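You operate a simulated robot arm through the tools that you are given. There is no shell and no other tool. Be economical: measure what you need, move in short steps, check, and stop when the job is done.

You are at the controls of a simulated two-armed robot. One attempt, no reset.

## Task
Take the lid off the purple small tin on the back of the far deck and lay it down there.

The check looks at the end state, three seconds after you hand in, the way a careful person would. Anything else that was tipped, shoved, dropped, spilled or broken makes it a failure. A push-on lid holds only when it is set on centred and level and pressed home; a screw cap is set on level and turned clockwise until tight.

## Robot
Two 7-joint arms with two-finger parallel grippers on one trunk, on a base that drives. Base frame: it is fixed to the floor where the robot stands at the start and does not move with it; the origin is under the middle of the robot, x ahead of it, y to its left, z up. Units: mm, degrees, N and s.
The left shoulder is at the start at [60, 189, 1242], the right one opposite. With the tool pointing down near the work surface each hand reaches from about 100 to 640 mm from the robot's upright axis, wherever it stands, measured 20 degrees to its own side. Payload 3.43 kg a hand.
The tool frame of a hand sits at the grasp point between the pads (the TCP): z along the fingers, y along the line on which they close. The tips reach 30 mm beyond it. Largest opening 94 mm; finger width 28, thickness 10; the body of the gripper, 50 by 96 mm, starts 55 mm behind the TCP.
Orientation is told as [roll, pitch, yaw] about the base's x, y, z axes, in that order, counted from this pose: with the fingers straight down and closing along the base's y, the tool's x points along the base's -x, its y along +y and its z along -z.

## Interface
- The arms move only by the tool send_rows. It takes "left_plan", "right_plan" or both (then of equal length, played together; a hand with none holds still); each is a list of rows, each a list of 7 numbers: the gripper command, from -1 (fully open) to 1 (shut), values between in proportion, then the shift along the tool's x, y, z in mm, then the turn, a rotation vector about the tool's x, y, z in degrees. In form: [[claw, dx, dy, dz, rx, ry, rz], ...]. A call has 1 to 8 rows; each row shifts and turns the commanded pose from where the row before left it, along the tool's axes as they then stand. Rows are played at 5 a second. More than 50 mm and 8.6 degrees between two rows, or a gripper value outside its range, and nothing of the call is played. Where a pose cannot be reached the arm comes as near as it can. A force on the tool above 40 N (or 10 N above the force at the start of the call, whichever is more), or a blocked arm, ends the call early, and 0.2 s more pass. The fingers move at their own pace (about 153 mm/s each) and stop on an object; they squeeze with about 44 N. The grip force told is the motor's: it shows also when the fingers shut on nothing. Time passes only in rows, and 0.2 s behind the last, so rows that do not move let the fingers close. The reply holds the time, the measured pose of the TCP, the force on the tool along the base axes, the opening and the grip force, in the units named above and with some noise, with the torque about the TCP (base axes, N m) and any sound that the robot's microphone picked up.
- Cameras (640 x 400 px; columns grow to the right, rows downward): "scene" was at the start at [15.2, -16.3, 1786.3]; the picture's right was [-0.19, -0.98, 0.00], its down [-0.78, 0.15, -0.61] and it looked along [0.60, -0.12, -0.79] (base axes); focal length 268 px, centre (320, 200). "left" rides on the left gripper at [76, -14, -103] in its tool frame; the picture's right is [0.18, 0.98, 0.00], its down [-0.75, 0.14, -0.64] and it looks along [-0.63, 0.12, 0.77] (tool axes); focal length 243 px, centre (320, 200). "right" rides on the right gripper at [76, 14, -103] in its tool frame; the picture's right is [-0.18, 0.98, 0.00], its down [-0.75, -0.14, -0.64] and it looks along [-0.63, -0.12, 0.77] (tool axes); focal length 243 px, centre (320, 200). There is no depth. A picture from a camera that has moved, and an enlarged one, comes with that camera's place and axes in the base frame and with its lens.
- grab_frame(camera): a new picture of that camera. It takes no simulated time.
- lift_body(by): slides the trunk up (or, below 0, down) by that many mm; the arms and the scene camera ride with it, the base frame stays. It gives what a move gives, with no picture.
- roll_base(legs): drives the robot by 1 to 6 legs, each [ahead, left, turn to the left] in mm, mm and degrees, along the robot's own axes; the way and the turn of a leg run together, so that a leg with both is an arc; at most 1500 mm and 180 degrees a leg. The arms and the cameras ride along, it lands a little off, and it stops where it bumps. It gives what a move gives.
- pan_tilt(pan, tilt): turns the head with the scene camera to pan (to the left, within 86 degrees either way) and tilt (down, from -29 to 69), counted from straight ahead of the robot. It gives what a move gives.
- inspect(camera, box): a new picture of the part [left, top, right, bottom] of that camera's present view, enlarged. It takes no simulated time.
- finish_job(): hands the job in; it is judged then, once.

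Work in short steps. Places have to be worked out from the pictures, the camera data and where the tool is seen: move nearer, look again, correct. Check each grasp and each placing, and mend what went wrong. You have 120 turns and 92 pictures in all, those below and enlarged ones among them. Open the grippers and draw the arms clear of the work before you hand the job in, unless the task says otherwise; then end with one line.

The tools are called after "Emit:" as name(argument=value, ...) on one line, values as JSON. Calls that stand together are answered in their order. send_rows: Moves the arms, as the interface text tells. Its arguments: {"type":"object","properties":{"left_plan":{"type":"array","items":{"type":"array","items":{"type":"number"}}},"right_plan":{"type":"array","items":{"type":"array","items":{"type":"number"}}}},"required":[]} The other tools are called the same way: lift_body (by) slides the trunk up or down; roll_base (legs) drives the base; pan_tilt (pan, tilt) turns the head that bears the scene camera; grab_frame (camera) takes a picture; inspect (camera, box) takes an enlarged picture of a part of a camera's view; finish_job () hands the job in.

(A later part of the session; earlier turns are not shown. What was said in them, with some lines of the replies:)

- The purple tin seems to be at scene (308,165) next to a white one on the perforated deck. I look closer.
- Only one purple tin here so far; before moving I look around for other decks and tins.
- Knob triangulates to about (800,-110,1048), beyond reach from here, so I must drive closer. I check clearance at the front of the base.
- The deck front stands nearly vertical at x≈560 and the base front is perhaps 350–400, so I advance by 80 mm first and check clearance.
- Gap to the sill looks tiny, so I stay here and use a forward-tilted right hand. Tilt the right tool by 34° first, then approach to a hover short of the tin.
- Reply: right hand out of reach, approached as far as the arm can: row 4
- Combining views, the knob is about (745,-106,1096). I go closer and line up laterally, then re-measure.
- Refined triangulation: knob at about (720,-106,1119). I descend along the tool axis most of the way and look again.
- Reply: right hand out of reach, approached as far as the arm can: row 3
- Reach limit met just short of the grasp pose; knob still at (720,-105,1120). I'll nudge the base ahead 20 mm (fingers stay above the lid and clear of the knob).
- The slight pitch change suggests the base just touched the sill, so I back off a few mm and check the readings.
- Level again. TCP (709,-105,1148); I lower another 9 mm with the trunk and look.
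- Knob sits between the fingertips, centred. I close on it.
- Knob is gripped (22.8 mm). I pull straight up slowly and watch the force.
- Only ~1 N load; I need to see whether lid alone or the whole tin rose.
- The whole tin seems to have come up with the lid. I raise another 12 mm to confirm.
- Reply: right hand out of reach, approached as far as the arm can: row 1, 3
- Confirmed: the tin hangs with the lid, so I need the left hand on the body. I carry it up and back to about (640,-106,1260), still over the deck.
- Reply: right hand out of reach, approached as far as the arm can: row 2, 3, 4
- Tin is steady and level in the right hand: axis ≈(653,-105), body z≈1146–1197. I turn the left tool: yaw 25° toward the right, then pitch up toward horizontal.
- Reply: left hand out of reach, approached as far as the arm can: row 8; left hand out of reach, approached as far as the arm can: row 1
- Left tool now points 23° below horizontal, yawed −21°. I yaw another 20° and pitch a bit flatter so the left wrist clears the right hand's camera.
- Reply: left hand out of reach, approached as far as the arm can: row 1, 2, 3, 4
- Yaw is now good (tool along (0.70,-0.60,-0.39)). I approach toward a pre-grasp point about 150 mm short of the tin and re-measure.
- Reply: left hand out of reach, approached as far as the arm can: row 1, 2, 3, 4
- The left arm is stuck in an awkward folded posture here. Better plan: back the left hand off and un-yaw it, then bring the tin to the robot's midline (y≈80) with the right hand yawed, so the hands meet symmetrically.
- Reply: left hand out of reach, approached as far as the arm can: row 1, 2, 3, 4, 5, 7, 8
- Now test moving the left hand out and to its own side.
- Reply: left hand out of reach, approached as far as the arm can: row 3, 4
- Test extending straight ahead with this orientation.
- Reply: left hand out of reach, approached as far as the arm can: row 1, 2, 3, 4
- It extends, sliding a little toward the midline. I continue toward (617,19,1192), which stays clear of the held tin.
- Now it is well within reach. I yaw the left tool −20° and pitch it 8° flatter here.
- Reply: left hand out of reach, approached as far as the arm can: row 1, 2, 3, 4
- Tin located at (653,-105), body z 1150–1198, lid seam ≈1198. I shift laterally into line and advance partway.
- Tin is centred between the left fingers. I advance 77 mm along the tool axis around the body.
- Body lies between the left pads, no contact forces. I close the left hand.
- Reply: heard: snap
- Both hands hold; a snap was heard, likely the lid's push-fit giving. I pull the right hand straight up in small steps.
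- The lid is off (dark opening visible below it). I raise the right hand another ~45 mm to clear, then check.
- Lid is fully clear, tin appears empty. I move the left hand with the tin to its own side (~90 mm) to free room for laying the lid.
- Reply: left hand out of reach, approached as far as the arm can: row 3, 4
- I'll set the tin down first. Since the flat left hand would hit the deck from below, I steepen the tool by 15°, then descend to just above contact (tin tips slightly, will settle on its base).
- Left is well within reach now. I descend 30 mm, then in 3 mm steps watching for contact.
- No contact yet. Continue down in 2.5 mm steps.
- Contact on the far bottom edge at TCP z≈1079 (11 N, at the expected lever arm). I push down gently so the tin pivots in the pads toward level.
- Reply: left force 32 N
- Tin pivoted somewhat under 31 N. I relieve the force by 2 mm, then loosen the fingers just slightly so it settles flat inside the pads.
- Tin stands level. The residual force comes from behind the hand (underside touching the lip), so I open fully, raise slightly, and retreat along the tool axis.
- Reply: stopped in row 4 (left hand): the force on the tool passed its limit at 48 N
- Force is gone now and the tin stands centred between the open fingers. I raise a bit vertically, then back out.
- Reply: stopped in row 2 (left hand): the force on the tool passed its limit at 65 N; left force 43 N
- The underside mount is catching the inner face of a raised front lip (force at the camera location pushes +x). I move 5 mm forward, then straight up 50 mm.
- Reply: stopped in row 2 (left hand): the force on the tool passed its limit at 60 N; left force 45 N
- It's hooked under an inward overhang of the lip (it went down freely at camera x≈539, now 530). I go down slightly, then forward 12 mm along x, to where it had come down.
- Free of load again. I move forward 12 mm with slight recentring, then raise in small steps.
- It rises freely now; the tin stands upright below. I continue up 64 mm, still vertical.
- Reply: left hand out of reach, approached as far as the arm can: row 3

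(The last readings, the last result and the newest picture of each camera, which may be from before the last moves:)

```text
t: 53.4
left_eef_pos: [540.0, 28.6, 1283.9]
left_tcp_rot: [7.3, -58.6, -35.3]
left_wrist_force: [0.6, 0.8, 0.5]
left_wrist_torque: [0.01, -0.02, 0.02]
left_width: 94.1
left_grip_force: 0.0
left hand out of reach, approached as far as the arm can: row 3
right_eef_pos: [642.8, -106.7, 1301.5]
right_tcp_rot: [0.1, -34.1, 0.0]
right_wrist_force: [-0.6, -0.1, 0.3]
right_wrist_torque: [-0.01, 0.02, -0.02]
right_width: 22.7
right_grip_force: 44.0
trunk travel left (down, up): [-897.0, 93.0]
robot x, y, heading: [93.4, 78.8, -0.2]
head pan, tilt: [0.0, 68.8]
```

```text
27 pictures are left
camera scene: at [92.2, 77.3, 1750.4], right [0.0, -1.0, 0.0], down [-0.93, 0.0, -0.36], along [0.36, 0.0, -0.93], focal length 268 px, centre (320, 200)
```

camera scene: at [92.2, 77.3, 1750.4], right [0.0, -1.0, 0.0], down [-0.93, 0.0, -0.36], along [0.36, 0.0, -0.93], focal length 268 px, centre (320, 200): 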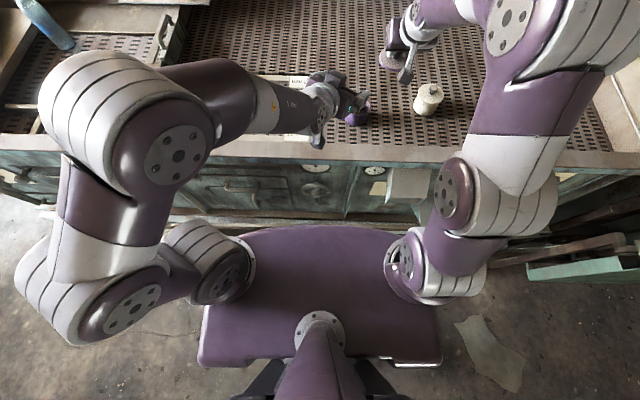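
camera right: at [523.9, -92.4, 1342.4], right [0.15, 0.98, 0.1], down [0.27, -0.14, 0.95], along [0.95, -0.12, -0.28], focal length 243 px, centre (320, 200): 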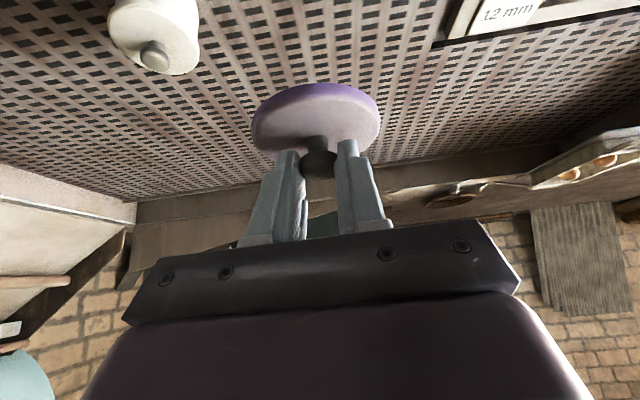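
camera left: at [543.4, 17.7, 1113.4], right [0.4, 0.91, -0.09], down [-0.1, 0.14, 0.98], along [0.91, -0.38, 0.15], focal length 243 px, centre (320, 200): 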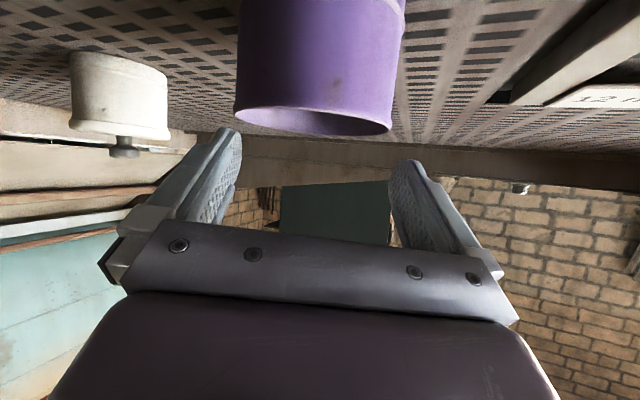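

Left is clear. Tin stands at about (652,-41), white tin at (697,-265); I'll lay the lid between them at about (692,-153). Move the right hand over and partway down.

Emit:
send_rows(right_plan=[[1, -15.8, -24.5, 10.6, 0, 0, 0], [1, -15.8, -24.5, 10.6, 0, 0, 0], [1, 22.4, 0, 33.2, 0, 0, 0], [1, 22.4, 0, 33.2, 0, 0, 0], [1, 22.4, 0, 33.2, 0, 0, 0], [1, 0, 0, 0, 0, 0, 0]])

Emit:
grab_frame(camera="right")

Emit:
inspect(camera="scene", box=[320, 50, 460, 150])

```text
t: 54.8
left_eef_pos: [538.9, 29.0, 1283.0]
left_tcp_rot: [7.3, -58.7, -35.4]
left_wrist_force: [-0.5, -1.1, 0.0]
left_wrist_torque: [-0.01, -0.01, 0.02]
left_width: 94.2
left_grip_force: 0.0
right_eef_pos: [679.5, -154.0, 1181.3]
right_tcp_rot: [0.0, -34.2, -0.2]
right_wrist_force: [0.2, -0.2, 0.6]
right_wrist_torque: [-0.01, 0.01, -0.01]
right_width: 22.8
right_grip_force: 44.1
trunk travel left (down, up): [-897.0, 93.0]
robot x, y, heading: [94.7, 81.4, -0.5]
head pan, tilt: [0.0, 68.8]
```

```text
26 pictures are left
camera right: at [558.8, -139.8, 1223.4], right [0.15, 0.98, 0.1], down [0.26, -0.14, 0.95], along [0.95, -0.12, -0.28], focal length 243 px, centre (320, 200)
```

right: 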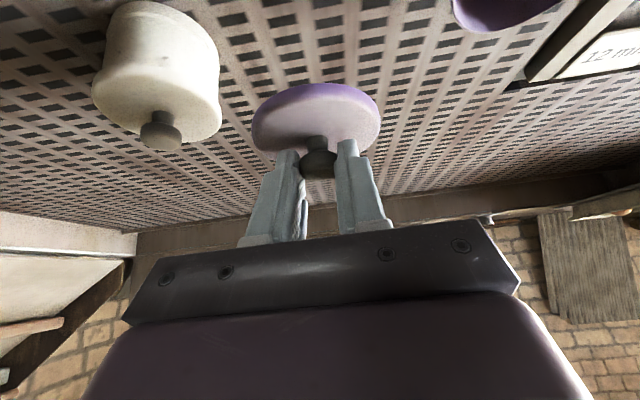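

```text
4.00 times, centred on (390, 100) of scene
camera zoom: at [90.6, 78.1, 1750.4], right [0.0, -1.0, 0.0], down [-0.93, 0.0, -0.36], along [0.36, 0.0, -0.93], focal length 1072 px, centre (40, 600)
```

zoom: 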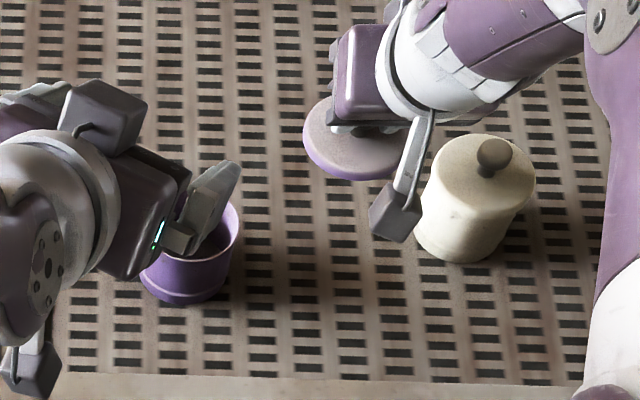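

Both tins upright with good gaps. I descend 66 mm more with an 8 mm shift left.

Emit:
send_rows(right_plan=[[1, 12.3, 4, 18.3, 0, 0, 0], [1, 12.3, 4, 18.3, 0, 0, 0], [1, 12.3, 0, 18.3, 0, 0, 0], [1, 0, 0, 0, 0, 0, 0]])

Emit:
grab_frame(camera="right")

```text
t: 55.8
left_eef_pos: [539.5, 28.5, 1284.4]
left_tcp_rot: [7.3, -58.8, -35.3]
left_wrist_force: [0.1, -0.2, 0.0]
left_wrist_torque: [0.01, -0.03, 0.01]
left_width: 93.9
left_grip_force: 0.0
right_eef_pos: [680.8, -146.8, 1115.2]
right_tcp_rot: [0.1, -34.2, -0.1]
right_wrist_force: [0.0, 0.2, 0.4]
right_wrist_torque: [-0.02, 0.02, 0.01]
right_width: 22.6
right_grip_force: 44.4
trunk travel left (down, up): [-897.0, 93.0]
robot x, y, heading: [95.5, 78.3, 0.2]
head pan, tilt: [0.0, 68.8]
```

```text
24 pictures are left
camera right: at [560.0, -132.3, 1157.0], right [0.15, 0.98, 0.1], down [0.26, -0.14, 0.95], along [0.95, -0.12, -0.28], focal length 243 px, centre (320, 200)
```

right: 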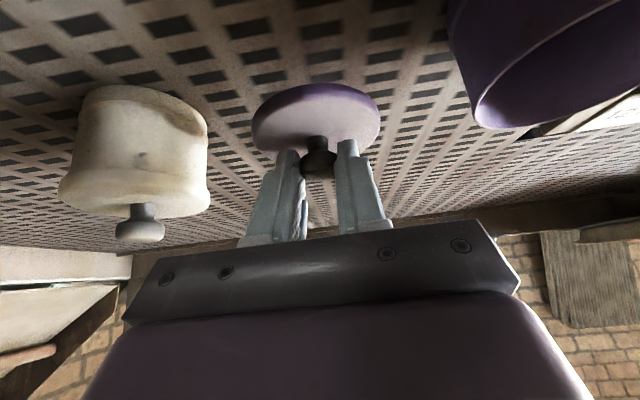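

Clear on all sides. Descend in small steps until contact (expected near TCP z≈1086).

Emit:
send_rows(right_plan=[[1, 4.5, 0, 6.6, 0, 0, 0], [1, 4.5, 0, 6.6, 0, 0, 0], [1, 2.2, 0, 3.3, 0, 0, 0], [1, 0, 0, 0, 0, 0, 0]])

Emit:
send_rows(right_plan=[[1, 1.1, 0, 1.7, 0, 0, 0], [1, 1.1, 0, 1.7, 0, 0, 0], [1, 1.1, 0, 1.7, 0, 0, 0], [1, 0, 0, 0, 0, 0, 0]])

Emit:
grab_frame(camera="right")

```text
t: 56.8
left_eef_pos: [539.7, 29.3, 1283.6]
left_tcp_rot: [7.4, -58.7, -35.4]
left_wrist_force: [-0.1, 0.0, 0.0]
left_wrist_torque: [0.03, 0.0, 0.01]
left_width: 93.9
left_grip_force: 0.0
right_eef_pos: [681.3, -147.7, 1095.8]
right_tcp_rot: [0.1, -34.3, -0.2]
right_wrist_force: [0.1, -0.5, -0.3]
right_wrist_torque: [0.0, -0.02, 0.02]
right_width: 22.5
right_grip_force: 44.1
trunk travel left (down, up): [-897.0, 93.0]
robot x, y, heading: [94.3, 79.2, -0.2]
head pan, tilt: [0.0, 68.8]
```

```text
t: 57.8
left_eef_pos: [539.3, 28.3, 1283.9]
left_tcp_rot: [7.3, -58.6, -35.4]
left_wrist_force: [-0.4, 0.3, 0.9]
left_wrist_torque: [-0.01, -0.03, 0.02]
left_width: 93.9
left_grip_force: 0.1
right_eef_pos: [680.6, -146.9, 1089.4]
right_tcp_rot: [0.0, -34.0, -0.1]
right_wrist_force: [0.2, -0.1, 0.0]
right_wrist_torque: [-0.01, -0.05, -0.02]
right_width: 22.9
right_grip_force: 43.8
trunk travel left (down, up): [-897.0, 93.0]
robot x, y, heading: [94.3, 81.9, -0.0]
head pan, tilt: [0.0, 68.8]
```

```text
23 pictures are left
camera right: at [560.3, -133.4, 1131.4], right [0.15, 0.98, 0.1], down [0.26, -0.14, 0.95], along [0.95, -0.12, -0.28], focal length 243 px, centre (320, 200)
```

right: 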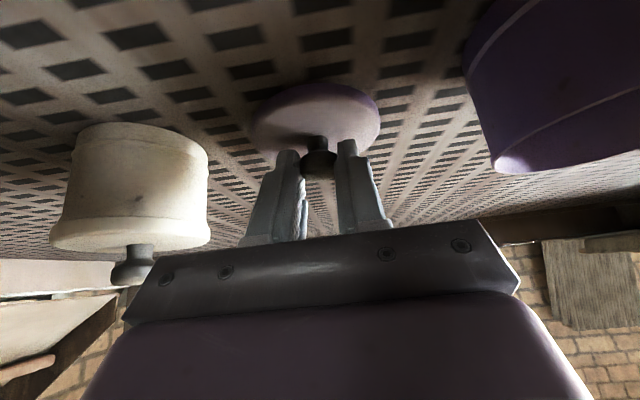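

No contact yet at 1089. Continue in 2 mm steps.

Emit:
send_rows(right_plan=[[1, 1.1, 0, 1.7, 0, 0, 0], [1, 1.1, 0, 1.7, 0, 0, 0], [1, 1.1, 0, 1.7, 0, 0, 0], [1, 0, 0, 0, 0, 0, 0]])

```text
t: 58.8
left_eef_pos: [536.7, 28.7, 1284.6]
left_tcp_rot: [7.4, -58.7, -35.5]
left_wrist_force: [-1.1, 0.1, 0.8]
left_wrist_torque: [-0.01, -0.01, 0.01]
left_width: 94.1
left_grip_force: 0.0
right_eef_pos: [680.1, -148.2, 1087.9]
right_tcp_rot: [-0.1, -34.6, -0.1]
right_wrist_force: [3.6, -2.3, 26.1]
right_wrist_torque: [-0.08, -0.22, 0.0]
right_width: 22.8
right_grip_force: 44.3
trunk travel left (down, up): [-897.0, 93.0]
robot x, y, heading: [93.5, 81.1, -0.1]
head pan, tilt: [0.0, 68.8]
```

The lid is flat on the deck (26 N, nearly centred). I relieve 3 mm and open the fingers partway.

Emit:
send_rows(right_plan=[[1, -1.7, 0, -2.5, 0, 0, 0], [1, 0, 0, 0, 0, 0, 0], [0.3, 0, 0, 0, 0, 0, 0], [0.0, 0, 0, 0, 0, 0, 0], [0.0, 0, 0, 0, 0, 0, 0]])

Emit:
grab_frame(camera="right")

```text
t: 60.0
left_eef_pos: [537.6, 29.8, 1284.6]
left_tcp_rot: [7.4, -58.8, -35.3]
left_wrist_force: [0.2, 0.4, -0.1]
left_wrist_torque: [-0.02, 0.0, 0.0]
left_width: 94.3
left_grip_force: 0.2
right_eef_pos: [678.8, -145.8, 1086.1]
right_tcp_rot: [0.2, -34.1, -0.1]
right_wrist_force: [-2.3, 1.2, 12.7]
right_wrist_torque: [0.0, 0.01, 0.03]
right_width: 42.4
right_grip_force: 0.0
trunk travel left (down, up): [-897.0, 93.0]
robot x, y, heading: [91.8, 82.9, 0.0]
head pan, tilt: [0.0, 68.8]
```

```text
22 pictures are left
camera right: at [557.6, -132.4, 1128.4], right [0.15, 0.98, 0.1], down [0.26, -0.14, 0.95], along [0.95, -0.12, -0.28], focal length 243 px, centre (320, 200)
```

right: 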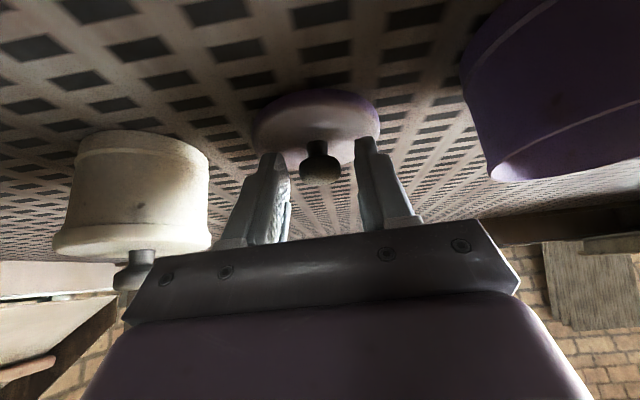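

Knob released, fingertips still resting on the lid. I raise the right hand straight up 100 mm.

Emit:
send_rows(right_plan=[[0.0, -2.8, 0, -4.1, 0, 0, 0], [0.0, -5.6, 0, -8.3, 0, 0, 0], [0.0, -8.4, 0, -12.4, 0, 0, 0], [0.0, -11.2, 0, -16.6, 0, 0, 0], [0.0, -14, 0, -20.7, 0, 0, 0], [0.0, -14, 0, -20.7, 0, 0, 0], [0.0, -14, 0, -20.7, 0, 0, 0], [0, 0, 0, 0, 0, 0, 0]])

Emit:
grab_frame(camera="right")

Emit:
inspect(camera="scene", box=[320, 50, 460, 150])

```text
t: 61.8
left_eef_pos: [538.8, 28.2, 1283.0]
left_tcp_rot: [7.4, -58.8, -35.3]
left_wrist_force: [0.5, 0.1, -0.4]
left_wrist_torque: [-0.02, 0.03, -0.01]
left_width: 93.9
left_grip_force: 0.1
right_eef_pos: [681.5, -147.8, 1211.5]
right_tcp_rot: [0.2, -34.1, -0.1]
right_wrist_force: [-0.2, 0.4, -0.2]
right_wrist_torque: [0.0, 0.0, -0.01]
right_width: 46.9
right_grip_force: 0.0
trunk travel left (down, up): [-897.0, 93.0]
robot x, y, heading: [94.7, 79.0, 0.3]
head pan, tilt: [0.0, 68.8]
```

```text
21 pictures are left
camera right: at [560.2, -132.8, 1253.7], right [0.15, 0.98, 0.1], down [0.26, -0.14, 0.95], along [0.95, -0.12, -0.28], focal length 243 px, centre (320, 200)
```

right: 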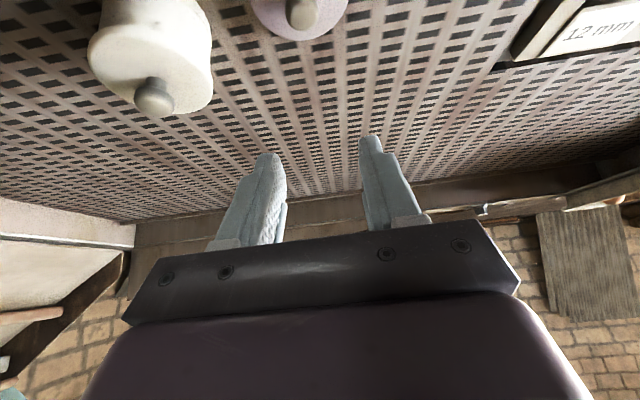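

```text
4.00 times, centred on (390, 100) of scene
camera zoom: at [91.4, 77.6, 1750.4], right [0.0, -1.0, 0.0], down [-0.93, 0.0, -0.36], along [0.36, 0.0, -0.93], focal length 1072 px, centre (40, 600)
```

zoom: 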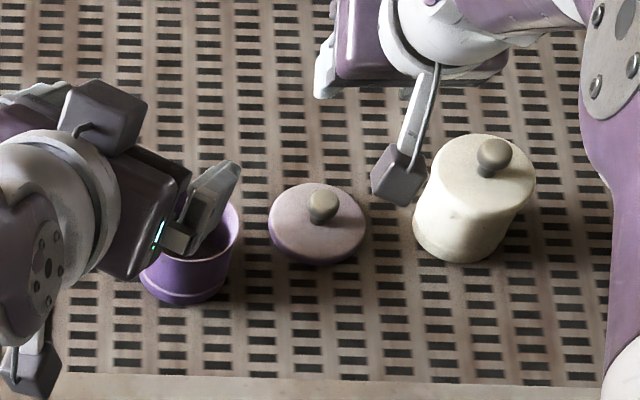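

Lid lies flat, tin upright and open, white tin untouched. I draw both arms back and open the grippers.

Emit:
send_rows(left_plan=[[-1, 0, 15, -25, 0, 0, 0], [-1, 0, 15, -25, 0, 0, 0], [-1, 0, 15, -25, 0, 0, 0], [-1, 0, 15, -25, 0, 0, 0], [-1, 0, 0, 0, 0, 0, 0]], right_plan=[[-1, 0, 0, -40, 0, 0, 0], [-1, 0, -10, -40, 0, 0, 0], [-1, 5, -10, -40, 0, 0, 0], [-1, 10, -10, -40, 0, 0, 0], [-1, 0, 0, 0, 0, 0, 0]])

Emit:
grab_frame(camera="scene")

Emit:
inspect(camera="scene", box=[320, 50, 460, 150])

```text
t: 63.0
left_eef_pos: [477.1, 88.4, 1347.8]
left_tcp_rot: [7.7, -58.5, -35.2]
left_wrist_force: [0.3, -0.2, 0.1]
left_wrist_torque: [-0.06, -0.02, -0.01]
left_width: 94.0
left_grip_force: 0.1
left hand out of reach, approached as far as the arm can: row 2, 3, 4
right_eef_pos: [578.8, -177.4, 1333.9]
right_tcp_rot: [0.1, -34.1, 0.0]
right_wrist_force: [0.1, 0.1, 0.3]
right_wrist_torque: [-0.03, 0.01, 0.01]
right_width: 93.8
right_grip_force: 0.1
trunk travel left (down, up): [-897.0, 93.0]
robot x, y, heading: [96.2, 78.1, -0.2]
head pan, tilt: [0.0, 68.8]
```

```text
19 pictures are left
camera scene: at [92.4, 77.4, 1750.4], right [0.0, -1.0, 0.0], down [-0.93, 0.0, -0.36], along [0.36, 0.0, -0.93], focal length 268 px, centre (320, 200)
```

scene: 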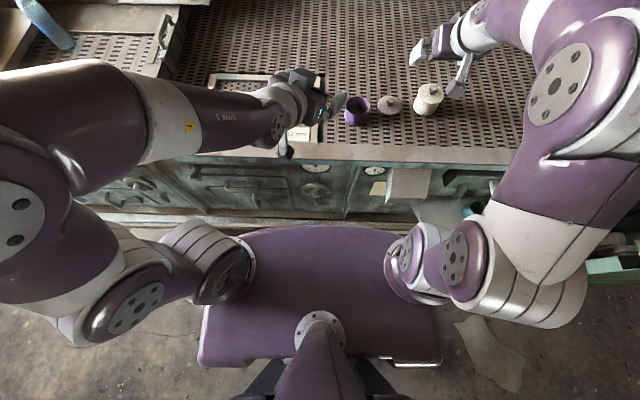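

```text
4.00 times, centred on (390, 100) of scene
camera zoom: at [92.4, 77.4, 1750.4], right [0.0, -1.0, 0.0], down [-0.93, 0.0, -0.36], along [0.36, 0.0, -0.93], focal length 1072 px, centre (40, 600)
```

zoom: 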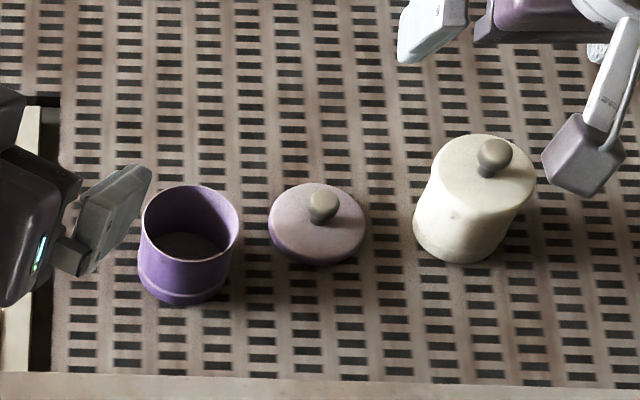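

Everything is in place: tin upright and open, lid flat beside it on the deck, and both arms clear. I hand in.

Emit:
finish_job()

```text
The job is handed in.
```

The lid is off the purple tin and lies flat, knob up, on the far deck; the tin stands upright and open about 90 mm from where it started, and the white tin was not touched.
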